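You operate a simulated robot arm through the tools that you are given. There is no shell and no other tool. Be economical: measure what you need, move in short steps, check, and stop when the job is done.

Carry out the task below with a simulated robot arm. There is one attempt and no reset: what you move stays moved.

TASK
Pull the feet drawer open.
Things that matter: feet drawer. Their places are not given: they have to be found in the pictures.

It is judged by the outcome, as a careful person would: the job done as asked, and still so three seconds after it is handed in. It fails if anything else is knocked over, pushed out of place, dropped, spilled or broken.

THE ROBOT
A 6-joint arm with a two-finger parallel gripper, fixed in place. Base frame: the origin is at the foot of the arm, x ahead of it, y to its left, z up. Lengths are in mm, angles in degrees, forces in N, time in s.
With the tool pointing down near the work surface it reaches from about 200 to 660 mm from the base axis. Its first joint turns from -66.0 to 66.0 degrees. Payload 2.9 kg.
Tool frame: the origin (TCP) lies between the finger pads and is the grasp point; the fingertips stand 30 mm ahead of it; z points along the fingers, y is the line along which they close. The gripper opens to 110 mm. The fingers are 20 mm wide and 10 mm thick; the gripper's body (48 by 112 mm) begins 55 mm behind the TCP.
Orientation is that of the tool frame in the base frame, as [roll, pitch, yaw] about the fixed x, y, z axes, in that order (R = Rz(yaw) Ry(pitch) Rx(roll)). With the fingers straight down and closing along the base's y, the tool's x points along the base's -x, its y along +y and its z along -z.

THE INTERFACE
- The arm moves only by the tool send_rows. Its argument "deltas" is a list of rows, each a list of 7 numbers: the shift along the tool's x, y, z in units of 20 mm (1.0 is 20 mm), then the turn, a rotation vector about the tool's x, y, z in units of 8 degrees (1.0 is 8 degrees), then the opening, from 0 (shut) to 1 (fully open). In form: [[dx, dy, dz, rx, ry, rz, gripper], ...]. A call has 1 to 10 rows; each row shifts and turns the commanded pose from where the row before left it, along the tool's axes as they then stand. A call with a number of a shift or a turn outside -1 to 1 is refused whole. A row lasts 0.2 s, in which the tool goes at most 50 mm and 8.6 degrees; a call with a longer step from one row to the next is refused whole, and so is a gripper value outside its range. A pose out of reach is approached as far as the arm can. The call stops where the force on the tool passes 40 N (or 10 N more than at its start, if that is more) or the arm is blocked; 0.2 s more then pass. The fingers move at their own pace (about 108 mm/s each) and stop on an object; they squeeze with about 22 N. The grip force told is the motor's: it shows also when the fingers shut on nothing. Time passes only in rows, and 0.2 s behind the last, so rows that do not move let the fingers close. It gives the time, the measured TCP pose, the force on the tool (base axes), the opening and the grip force at its end, in the units of the frame above (readings bear some noise).
- Cameras (640 x 400 px; columns grow to the right, rows downward): "scene" is fixed at [80.8, 447, 1366.7]; the picture's right is [-0.64, -0.77, 0.00], its down [-0.56, 0.47, -0.69] and it looks along [0.53, -0.44, -0.73] (base axes); focal length 320 px, centre (320, 200). "wrist" rides on the gripper at [-36, 0, -57] in the tool frame; the picture's right is [0.00, -1.00, 0.00], its down [0.97, 0.00, -0.24] and it looks along [0.24, 0.00, 0.97] (tool axes); focal length 218 px, centre (320, 200).
- get_image(camera): a new picture of that camera. No time passes.
- point_at(camera, pixels): for up to 12 pixels [column, row] of the newest picture of that camera ("zoom" is the newest enlarged one), the place [x, y, z] in the base frame of the surface seen there, good to about 2 mm. No time passes.
- zoom(camera, box): a new picture of the part [left, top, right, bottom] of that camera's present view, enlarged. No time passes.
- job_done(): hands the job in; it is judged then, once.

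Work in short steps. Measure before you move; look again where a grasp or a placing could have gone wrong, and mend it. You have 60 turns and 26 pictures in all, the two below and enlarged ones among them. Open the gripper and draw the arm clear of the work before you hand the job in, unless the task says otherwise; then end with one line.

The tools are called after "Emit:" as name(argument=value, ...) on one line, values as JSON. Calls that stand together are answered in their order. send_rows: Moves the arm, as the interface text tells. Its arguments: {"type":"object","properties":{"deltas":{"type":"array"}},"required":["deltas"]} The other tools are called the same way: get_image (camera) takes a picture; point_at (camera, pixels) gives the place of the surface under pixels of a picture; zoom (camera, box) takes an enlarged picture of a part of a camera's view; job_done () hands the job in.

At the start:

```text
time_s: 0.0
position: [423.4, -197.7, 885.9]
tool_rot: [-180.0, 0.0, -180.0]
wrist_force: [0.2, -0.6, 0.6]
opening: 110.1
grip_force: 0.1
```

scene: 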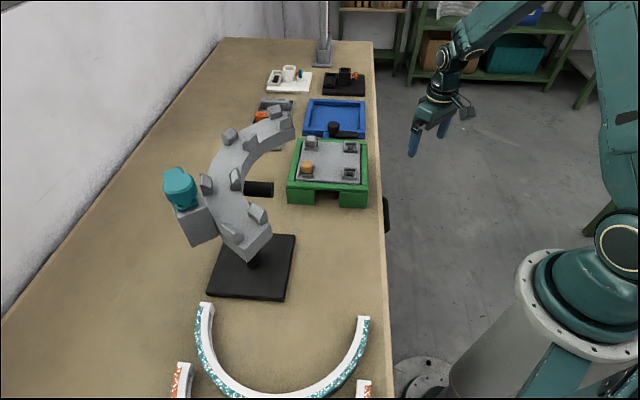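
wrist: 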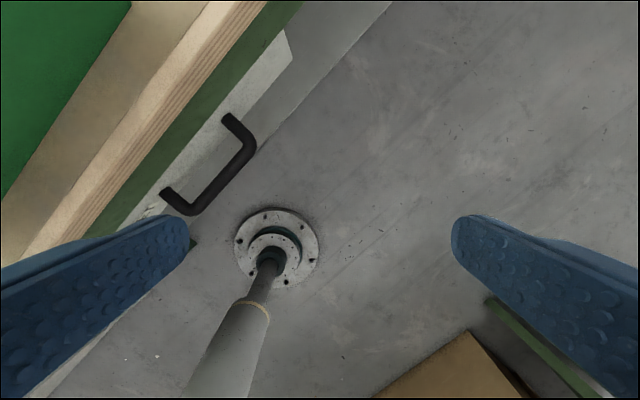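

The wrist picture shows a black bar handle (160-257, 115-215) on a drawer front below the bench edge. I'll measure it, and the drawer front too.

Emit:
point_at(camera="wrist", pixels=[[228, 118], [250, 148], [225, 178], [192, 208], [168, 194], [240, 160], [210, 150], [280, 60], [200, 80], [270, 90], [140, 205], [60, 100]])

Emit:
zoom(camera="wrist", box=[100, 50, 340, 250])

Emit:
zoom(camera="scene", box=[260, 80, 420, 260])

```text
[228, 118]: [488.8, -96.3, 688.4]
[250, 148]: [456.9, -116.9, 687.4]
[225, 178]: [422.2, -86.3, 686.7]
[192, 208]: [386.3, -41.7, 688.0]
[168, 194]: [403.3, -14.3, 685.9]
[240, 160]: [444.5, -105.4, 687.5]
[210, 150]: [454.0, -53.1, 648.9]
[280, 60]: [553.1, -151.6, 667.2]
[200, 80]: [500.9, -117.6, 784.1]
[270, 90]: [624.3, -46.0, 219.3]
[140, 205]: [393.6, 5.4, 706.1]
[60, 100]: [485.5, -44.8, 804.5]
```

```text
2.00 times, centred on (220, 150) of wrist
```

zoom: 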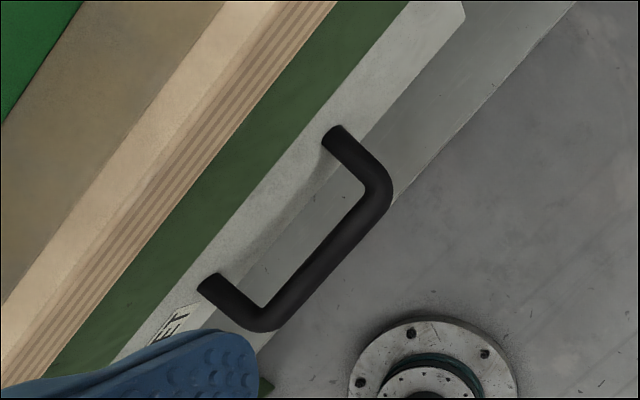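

```text
2.22 times, centred on (340, 170) of scene
```

zoom: 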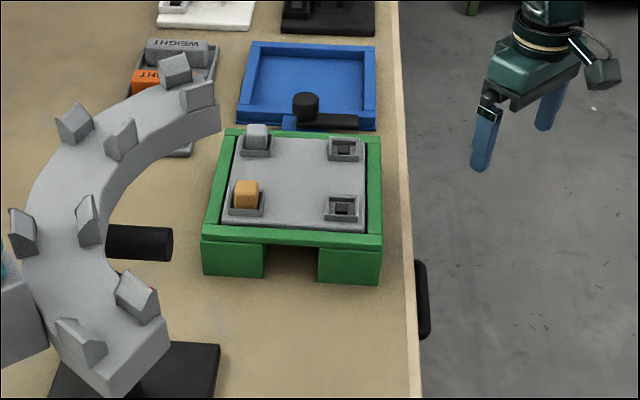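

The label ends "…ET", so this looks like the FEET drawer. The bar runs from about (457,-117) to (386,-42) at z≈685. I'll turn the tool so the fingers close at right angles to the bar, staying clear of the bench, then look again.

Emit:
send_rows(deltas=[[0, 0, 0, 0, 0, 1, 0.5], [0, 0, 0, 0, 0, 1, 0.5], [0, 0, 0, 0, 0, 1, 0.5], [0, 0, 0, 0, 0, 1, 0.5], [0, 0, 0, 0, 0, 1, 0.5], [0, 0, 0, 0, 0, 0.7, 0.5]])

Emit:
get_image(camera="wrist")

```text
time_s: 1.4
position: [423.4, -196.4, 886.3]
tool_rot: [180.0, 0.1, 134.2]
wrist_force: [0.7, -0.3, 0.2]
opening: 54.9
grip_force: 0.0
```

```text
21 pictures are left
```

wrist: 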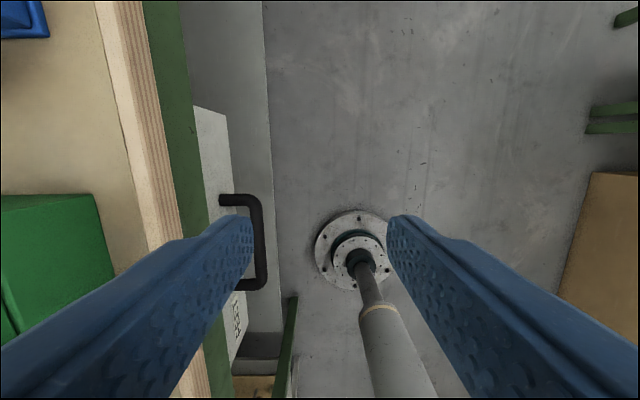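

The handle now shows at (220-265, 195-290), with the label near (238,320). I'll measure the bar, the drawer front and the bench edge for the exact direction.

Emit:
point_at(camera="wrist", pixels=[[259, 210], [261, 245], [261, 280], [225, 200], [245, 200], [215, 150], [222, 170], [237, 345], [140, 60], [160, 160], [180, 60], [200, 170]])

Emit:
zoom(camera="wrist", box=[170, 260, 330, 400])

```text
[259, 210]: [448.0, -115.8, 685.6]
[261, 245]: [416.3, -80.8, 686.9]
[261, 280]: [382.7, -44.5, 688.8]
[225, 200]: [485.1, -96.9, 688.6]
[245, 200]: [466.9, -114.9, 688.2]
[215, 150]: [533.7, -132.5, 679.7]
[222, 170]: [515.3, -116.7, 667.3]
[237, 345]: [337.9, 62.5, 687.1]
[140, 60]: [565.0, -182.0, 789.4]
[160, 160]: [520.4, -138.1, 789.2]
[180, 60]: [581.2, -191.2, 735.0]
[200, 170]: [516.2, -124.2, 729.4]
```

```text
2.86 times, centred on (250, 330) of wrist
```

zoom: 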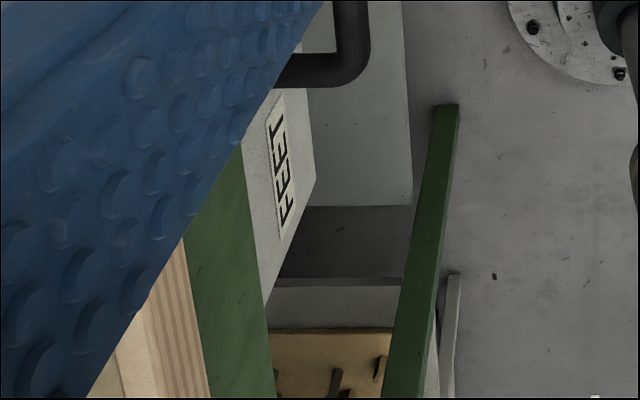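

The label reads "FEET", so it's the right drawer. Its front is at n=(x+y)/√2≈283, the bar centre is about (417,-82,681), and the bench edge is at n≈270. I'll tilt the tool 40° toward the drawer and shift it along the bar to its middle, still high and outside the bench.

Emit:
send_rows(deltas=[[0.85, 0, 0, -1, 0, 0, 0.35], [0.85, 0, 0, -1, 0, 0, 0.35], [0.85, 0, 0, -1, 0, 0, 0.35], [0.85, 0, 0, -1, 0, 0, 0.35], [0.85, 0, 0, -1, 0, -0.1, 0.35], [0, 0, 0, 0, 0, 0, 0.35]])

```text
time_s: 2.8
position: [362.0, -136.8, 887.7]
tool_rot: [139.9, 0.5, 135.0]
wrist_force: [0.0, -1.1, 0.0]
opening: 38.6
grip_force: 0.1
```

The tilt is right. Next I move to the pre-grasp point, 100 mm back from the bar along the tool axis.

Emit:
send_rows(deltas=[[0, -0.74, 0.99, 0, 0, 0, 0.35], [0, -0.74, 0.99, 0, 0, 0, 0.35], [0, -0.74, 0.99, 0, 0, 0, 0.35], [0, -0.74, 0.99, 0, 0, 0, 0.35], [0, -0.74, 0.99, 0, 0, 0, 0.35], [0, 0, 0, 0, 0, 0, 0.35]])

Emit:
get_image(camera="wrist")

```text
time_s: 4.2
position: [368.3, -131.5, 762.8]
tool_rot: [140.1, 0.5, 135.0]
wrist_force: [0.8, 0.5, 0.3]
opening: 38.6
grip_force: 0.1
```

```text
19 pictures are left
```

wrist: 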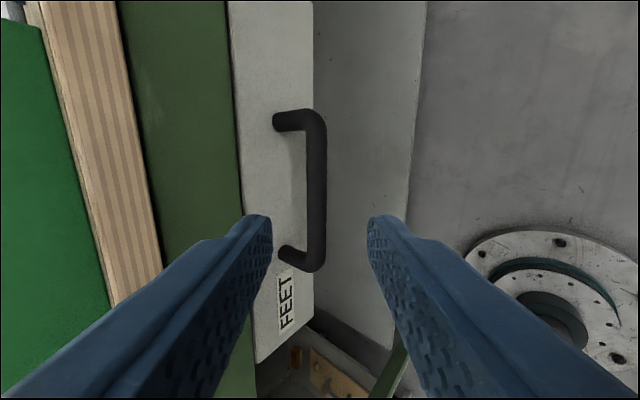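

The bar (about column 315, rows 120-265) lies between the fingers. I'll check where it is from this closer view.

Emit:
point_at(camera="wrist", pixels=[[316, 135], [316, 190], [315, 250], [280, 122], [285, 252], [308, 190], [325, 190], [245, 100], [300, 320]])

```text
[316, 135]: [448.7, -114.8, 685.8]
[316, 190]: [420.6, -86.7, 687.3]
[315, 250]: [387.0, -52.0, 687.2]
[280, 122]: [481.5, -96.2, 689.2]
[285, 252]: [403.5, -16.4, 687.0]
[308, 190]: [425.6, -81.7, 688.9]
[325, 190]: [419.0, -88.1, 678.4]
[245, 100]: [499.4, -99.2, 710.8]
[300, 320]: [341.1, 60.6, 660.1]
```

The bar centre is at about n=240.5, z=682, and the fingers are centred on it along its length. I advance about 99 mm along the tool axis, with a 4 mm correction sideways.

Emit:
send_rows(deltas=[[0, 0.2, 0.9, 0, 0, 0, 0.35], [0, 0, 0.9, 0, 0, 0, 0.35], [0, 0, 0.9, 0, 0, 0, 0.35], [0, 0, 0.8, 0, 0, 0, 0.35], [0, 0, 0.8, 0, 0, 0, 0.35], [0, 0, 0.6, 0, 0, 0, 0.35], [0, 0, 0, 0, 0, 0, 0.35]])

Emit:
get_image(camera="wrist")

```text
time_s: 5.8
position: [415.8, -85.6, 691.0]
tool_rot: [140.0, 0.4, 135.0]
wrist_force: [0.3, -1.1, 0.1]
opening: 38.3
grip_force: 0.0
```

```text
18 pictures are left
```

wrist: 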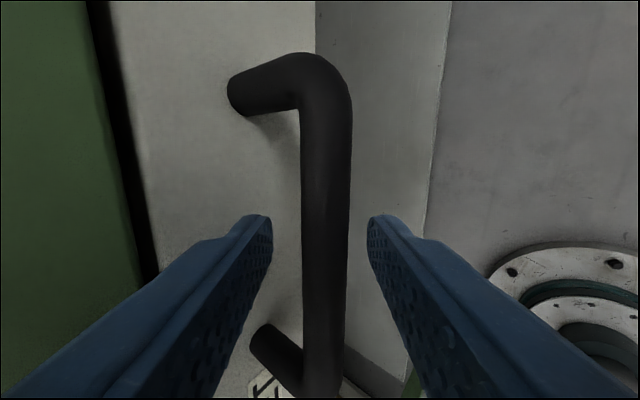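

The fingers straddle the bar with no contact force. I close on it.

Emit:
send_rows(deltas=[[0, 0, 0, 0, 0, 0, 0.0], [0, 0, 0, 0, 0, 0, 0.0], [0, 0, 0, 0, 0, 0, 0.0]])

```text
time_s: 6.6
position: [415.1, -85.4, 689.8]
tool_rot: [140.1, 0.4, 135.0]
wrist_force: [-0.3, -3.7, -12.8]
opening: 15.7
grip_force: 45.0
```

The grip holds on the bar (opening 15.7). I pull gently, straight out from the drawer front.

Emit:
send_rows(deltas=[[0, -0.3, -0.25, 0, 0, 0, 0], [0, -0.38, -0.32, 0, 0, 0, 0], [0, -0.38, -0.32, 0, 0, 0, 0], [0, -0.38, -0.32, 0, 0, 0, 0]])

```text
time_s: 7.6
position: [389.6, -111.8, 690.5]
tool_rot: [139.9, 0.3, 135.1]
wrist_force: [-0.2, 1.6, -14.8]
opening: 15.6
grip_force: 45.2
```

The tool moved 37 mm at low force and the grip kept its width. I continue the pull.

Emit:
send_rows(deltas=[[0, -0.38, -0.32, 0, 0, 0, 0], [0, -0.38, -0.32, 0, 0, 0, 0], [0, -0.38, -0.32, 0, 0, 0, 0], [0, -0.38, -0.32, 0, 0, 0, 0], [0, -0.38, -0.32, 0, 0, 0, 0], [0, -0.38, -0.32, 0, 0, 0, 0], [0, -0.38, -0.32, 0, 0, 0, 0]])

Emit:
get_image(camera="scene")

```text
time_s: 9.2
position: [339.5, -162.5, 689.9]
tool_rot: [140.0, 0.2, 135.1]
wrist_force: [-5.0, 6.9, -10.9]
opening: 15.6
grip_force: 45.3
```

```text
17 pictures are left
```

scene: 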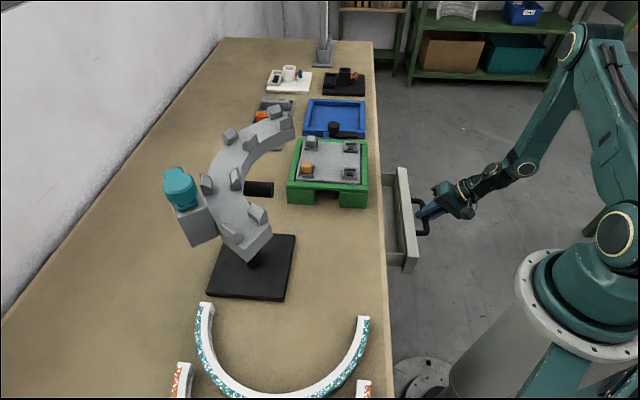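

The drawer is sliding out, now about 108 mm. I keep pulling in short steps and watch the force for an end stop.

Emit:
send_rows(deltas=[[0, -0.38, -0.32, 0, 0, 0, 0], [0, -0.38, -0.32, 0, 0, 0, 0], [0, -0.38, -0.32, 0, 0, 0, 0], [0, -0.38, -0.32, 0, 0, 0, 0], [0, -0.38, -0.32, 0, 0, 0, 0]])

```text
time_s: 10.4
position: [303.9, -196.5, 690.3]
tool_rot: [140.1, 0.3, 135.1]
wrist_force: [-4.1, 5.7, -19.5]
opening: 15.6
grip_force: 44.6
```

Emit:
send_rows(deltas=[[0, -0.38, -0.32, 0, 0, 0, 0], [0, -0.38, -0.32, 0, 0, 0, 0], [0, -0.38, -0.32, 0, 0, 0, 0], [0, -0.38, -0.32, 0, 0, 0, 0]])

Emit:
get_image(camera="scene")

```text
time_s: 11.4
position: [284.3, -215.4, 691.1]
tool_rot: [140.0, 0.0, 135.1]
wrist_force: [-19.7, 18.9, -1.2]
opening: 15.7
grip_force: 45.0
out of reach, approached as far as the arm can: row 4
```

```text
16 pictures are left
```

scene: 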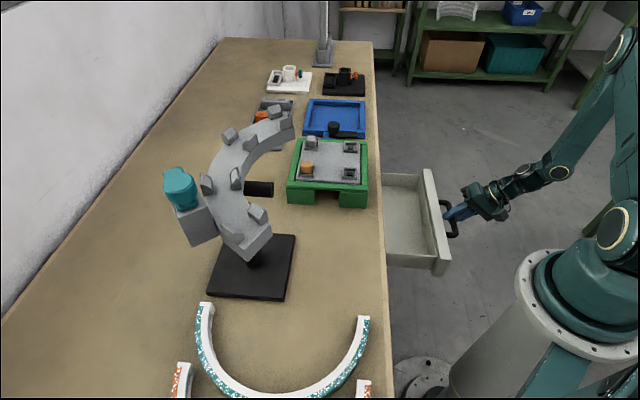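

The drawer is out about 184 mm. The arm has reached its limit in this orientation, but there's no sign of an end stop. I let go and look at the drawer.

Emit:
send_rows(deltas=[[0, 0, 0, 0, 0, 0, 0.35], [0, 0, 0, 0, 0, 0, 0.35], [0, 0, -0.9, 0, 0, 0, 0.35], [0, 0, -0.9, 0, 0, 0, 0.35], [0, 0, -0.9, 0, 0, 0, 0.35], [0, 0, 0, 0, 0, 0, 0.35]])

Emit:
zoom(camera="scene", box=[340, 140, 540, 300])

```text
time_s: 12.8
position: [292.3, -227.6, 733.0]
tool_rot: [140.1, 0.4, 135.0]
wrist_force: [-0.1, 0.6, -0.2]
opening: 38.6
grip_force: 0.0
out of reach, approached as far as the arm can: row 3, 4, 5
```

```text
2.50 times, centred on (440, 220) of scene
```

zoom: 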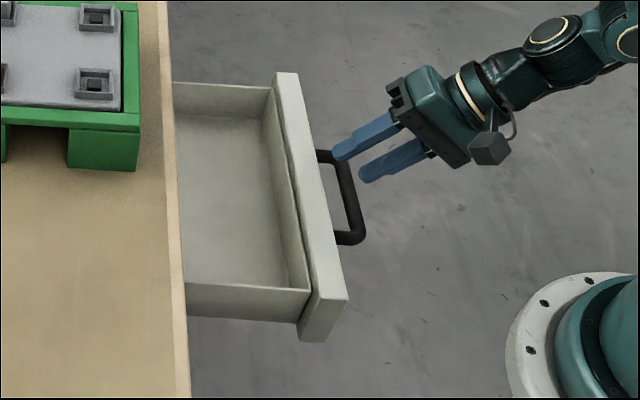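

Emit:
point_at(camera="zoom", pixels=[[285, 90], [320, 270], [347, 190], [338, 165], [352, 225], [230, 200], [200, 270], [190, 200]])

```text
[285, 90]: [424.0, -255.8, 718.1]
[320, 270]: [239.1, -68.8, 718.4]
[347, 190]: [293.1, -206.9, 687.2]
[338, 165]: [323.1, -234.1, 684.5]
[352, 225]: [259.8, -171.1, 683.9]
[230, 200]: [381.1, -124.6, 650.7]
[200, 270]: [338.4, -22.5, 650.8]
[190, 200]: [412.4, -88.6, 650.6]
```

The bar is now at n≈62 with about 43 mm between it and the drawer front. To pull further I'll regrip with the tool vertical, so I raise it and bring it upright first.

Emit:
send_rows(deltas=[[0, 0.5, -0.5, 1, 0, 0, 0.35], [0, 0.5, -0.5, 1, 0, 0, 0.35], [0, 0.4, -0.6, 1, 0, 0, 0.35], [0, 0.3, -0.6, 1, 0, 0, 0.35], [0, 0, -0.6, 1, 0, 0, 0.35], [0, 0, 0, 0, 0, 0, 0.35]])

```text
time_s: 14.2
position: [296.0, -223.2, 799.6]
tool_rot: [-179.8, 0.5, 134.9]
wrist_force: [0.0, 0.7, -1.3]
opening: 38.7
grip_force: 0.0
```

Emit:
send_rows(deltas=[[0.7, 0.33, 0, 0, 0, 0, 0.35], [0, 0, 0.9, 0, 0, 0, 0.35], [0, 0, 0.9, 0, 0, 0, 0.35], [0, 0, 0, 0, 0, 0, 0.35]])

Emit:
get_image(camera="wrist")

```text
time_s: 15.2
position: [292.3, -208.8, 761.5]
tool_rot: [-180.0, 0.3, 135.0]
wrist_force: [0.3, 0.1, 0.2]
opening: 38.6
grip_force: 0.0
```

```text
14 pictures are left
```

wrist: 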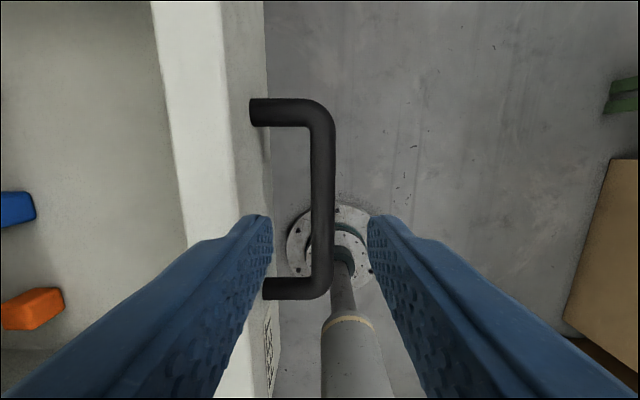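

The bar (column ~322) is centred between the fingers, and blocks (the feet) are visible inside the drawer. I descend 73 mm and close.

Emit:
send_rows(deltas=[[0, 0, 0.9, 0, 0, 0, 0.35], [0, 0, 0.9, 0, 0, 0, 0.35], [0, 0, 0.9, 0, 0, 0, 0.35], [0, 0, 0.9, 0, 0, 0, 0.35], [0, 0, 0, 0, 0, 0, 0.35], [0, 0, 0, 0, 0, 0, 0], [0, 0, 0, 0, 0, 0, 0], [0, 0, 0, 0, 0, 0, 0]])

```text
time_s: 17.0
position: [292.5, -210.9, 692.0]
tool_rot: [-179.9, 0.6, 135.0]
wrist_force: [0.5, -1.1, -6.0]
opening: 15.7
grip_force: 44.6
```

Gripped again. I pull gently along tool -y and watch for the stop.

Emit:
send_rows(deltas=[[0, -0.4, 0, 0, 0, 0, 0], [0, -0.4, 0, 0, 0, 0, 0], [0, -0.4, 0, 0, 0, 0, 0], [0, -0.4, 0, 0, 0, 0, 0]])

```text
time_s: 18.0
position: [269.9, -232.7, 692.1]
tool_rot: [-179.9, 0.5, 135.0]
wrist_force: [4.5, -2.1, 23.0]
opening: 15.8
grip_force: 44.8
```

It moved another 31 mm with no stop, but the vertical force rose to 23 N. I check the drawer's extension before going on.

Emit:
get_image(camera="scene")

```text
13 pictures are left
```

scene: 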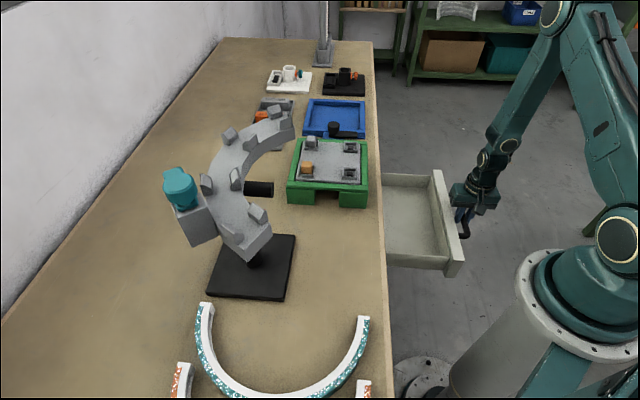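

The drawer is level and about 210 mm out. I try a small further pull.

Emit:
send_rows(deltas=[[0, -0.4, 0, 0, 0, 0, 0], [0, -0.4, 0, 0, 0, 0, 0]])

Emit:
get_image(camera="wrist")

```text
time_s: 18.6
position: [259.1, -241.7, 691.7]
tool_rot: [-180.0, 0.4, 135.0]
wrist_force: [-2.9, 0.2, 2.1]
opening: 15.3
grip_force: 45.4
stopped in row 2: the force on the tool passed its limit (the readings are from after the stop); the commanded pose is now the measured one
```

```text
12 pictures are left
```

wrist: 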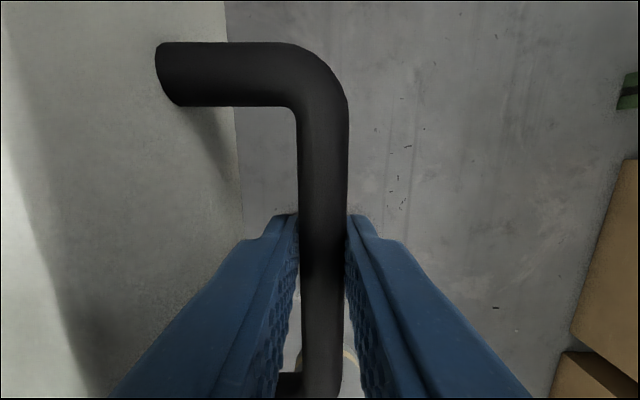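

The force limit tripped, so the drawer is at its end stop, about 220 mm out. I open the fingers and rise straight up.

Emit:
send_rows(deltas=[[0, 0, 0, 0, 0, 0, 0.35], [0, 0, 0, 0, 0, 0, 0.35], [0, 0, -0.6, 0, 0, 0, 0.35], [0, 0, -0.9, 0, 0, 0, 0.35], [0, 0, -0.9, 0, 0, 0, 0.35], [0, 0, -0.9, 0, 0, 0, 0.35], [0, 0, -0.9, 0, 0, 0, 0.35], [0, 0, -0.9, 0, 0, 0, 0.35], [0, 0, -0.9, 0, 0, 0, 0.35], [0, 0, 0, 0, 0, 0, 0.35]])

Emit:
get_image(camera="scene")

```text
time_s: 20.8
position: [258.4, -242.9, 811.4]
tool_rot: [-180.0, 0.4, 135.0]
wrist_force: [0.1, -0.4, 0.5]
opening: 38.7
grip_force: 0.0
```

```text
11 pictures are left
```

scene: 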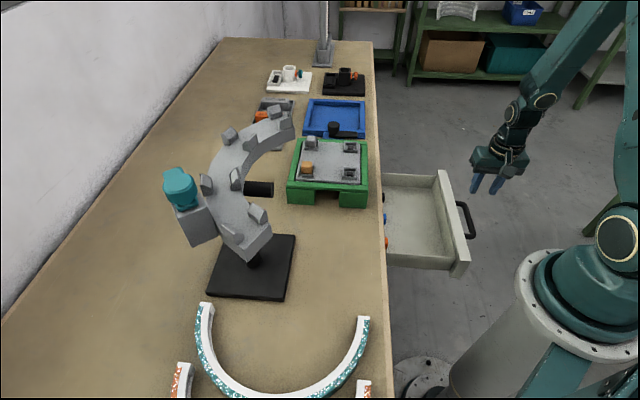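

The drawer stays fully open with the feet inside, nothing else has moved, and the arm is clear with the gripper open. I hand the job in.

Emit:
job_done()

```text
The job is handed in.
```

The FEET drawer is pulled open to its end stop (about 220 mm), the arm is clear of it with the gripper open, and nothing else was disturbed.
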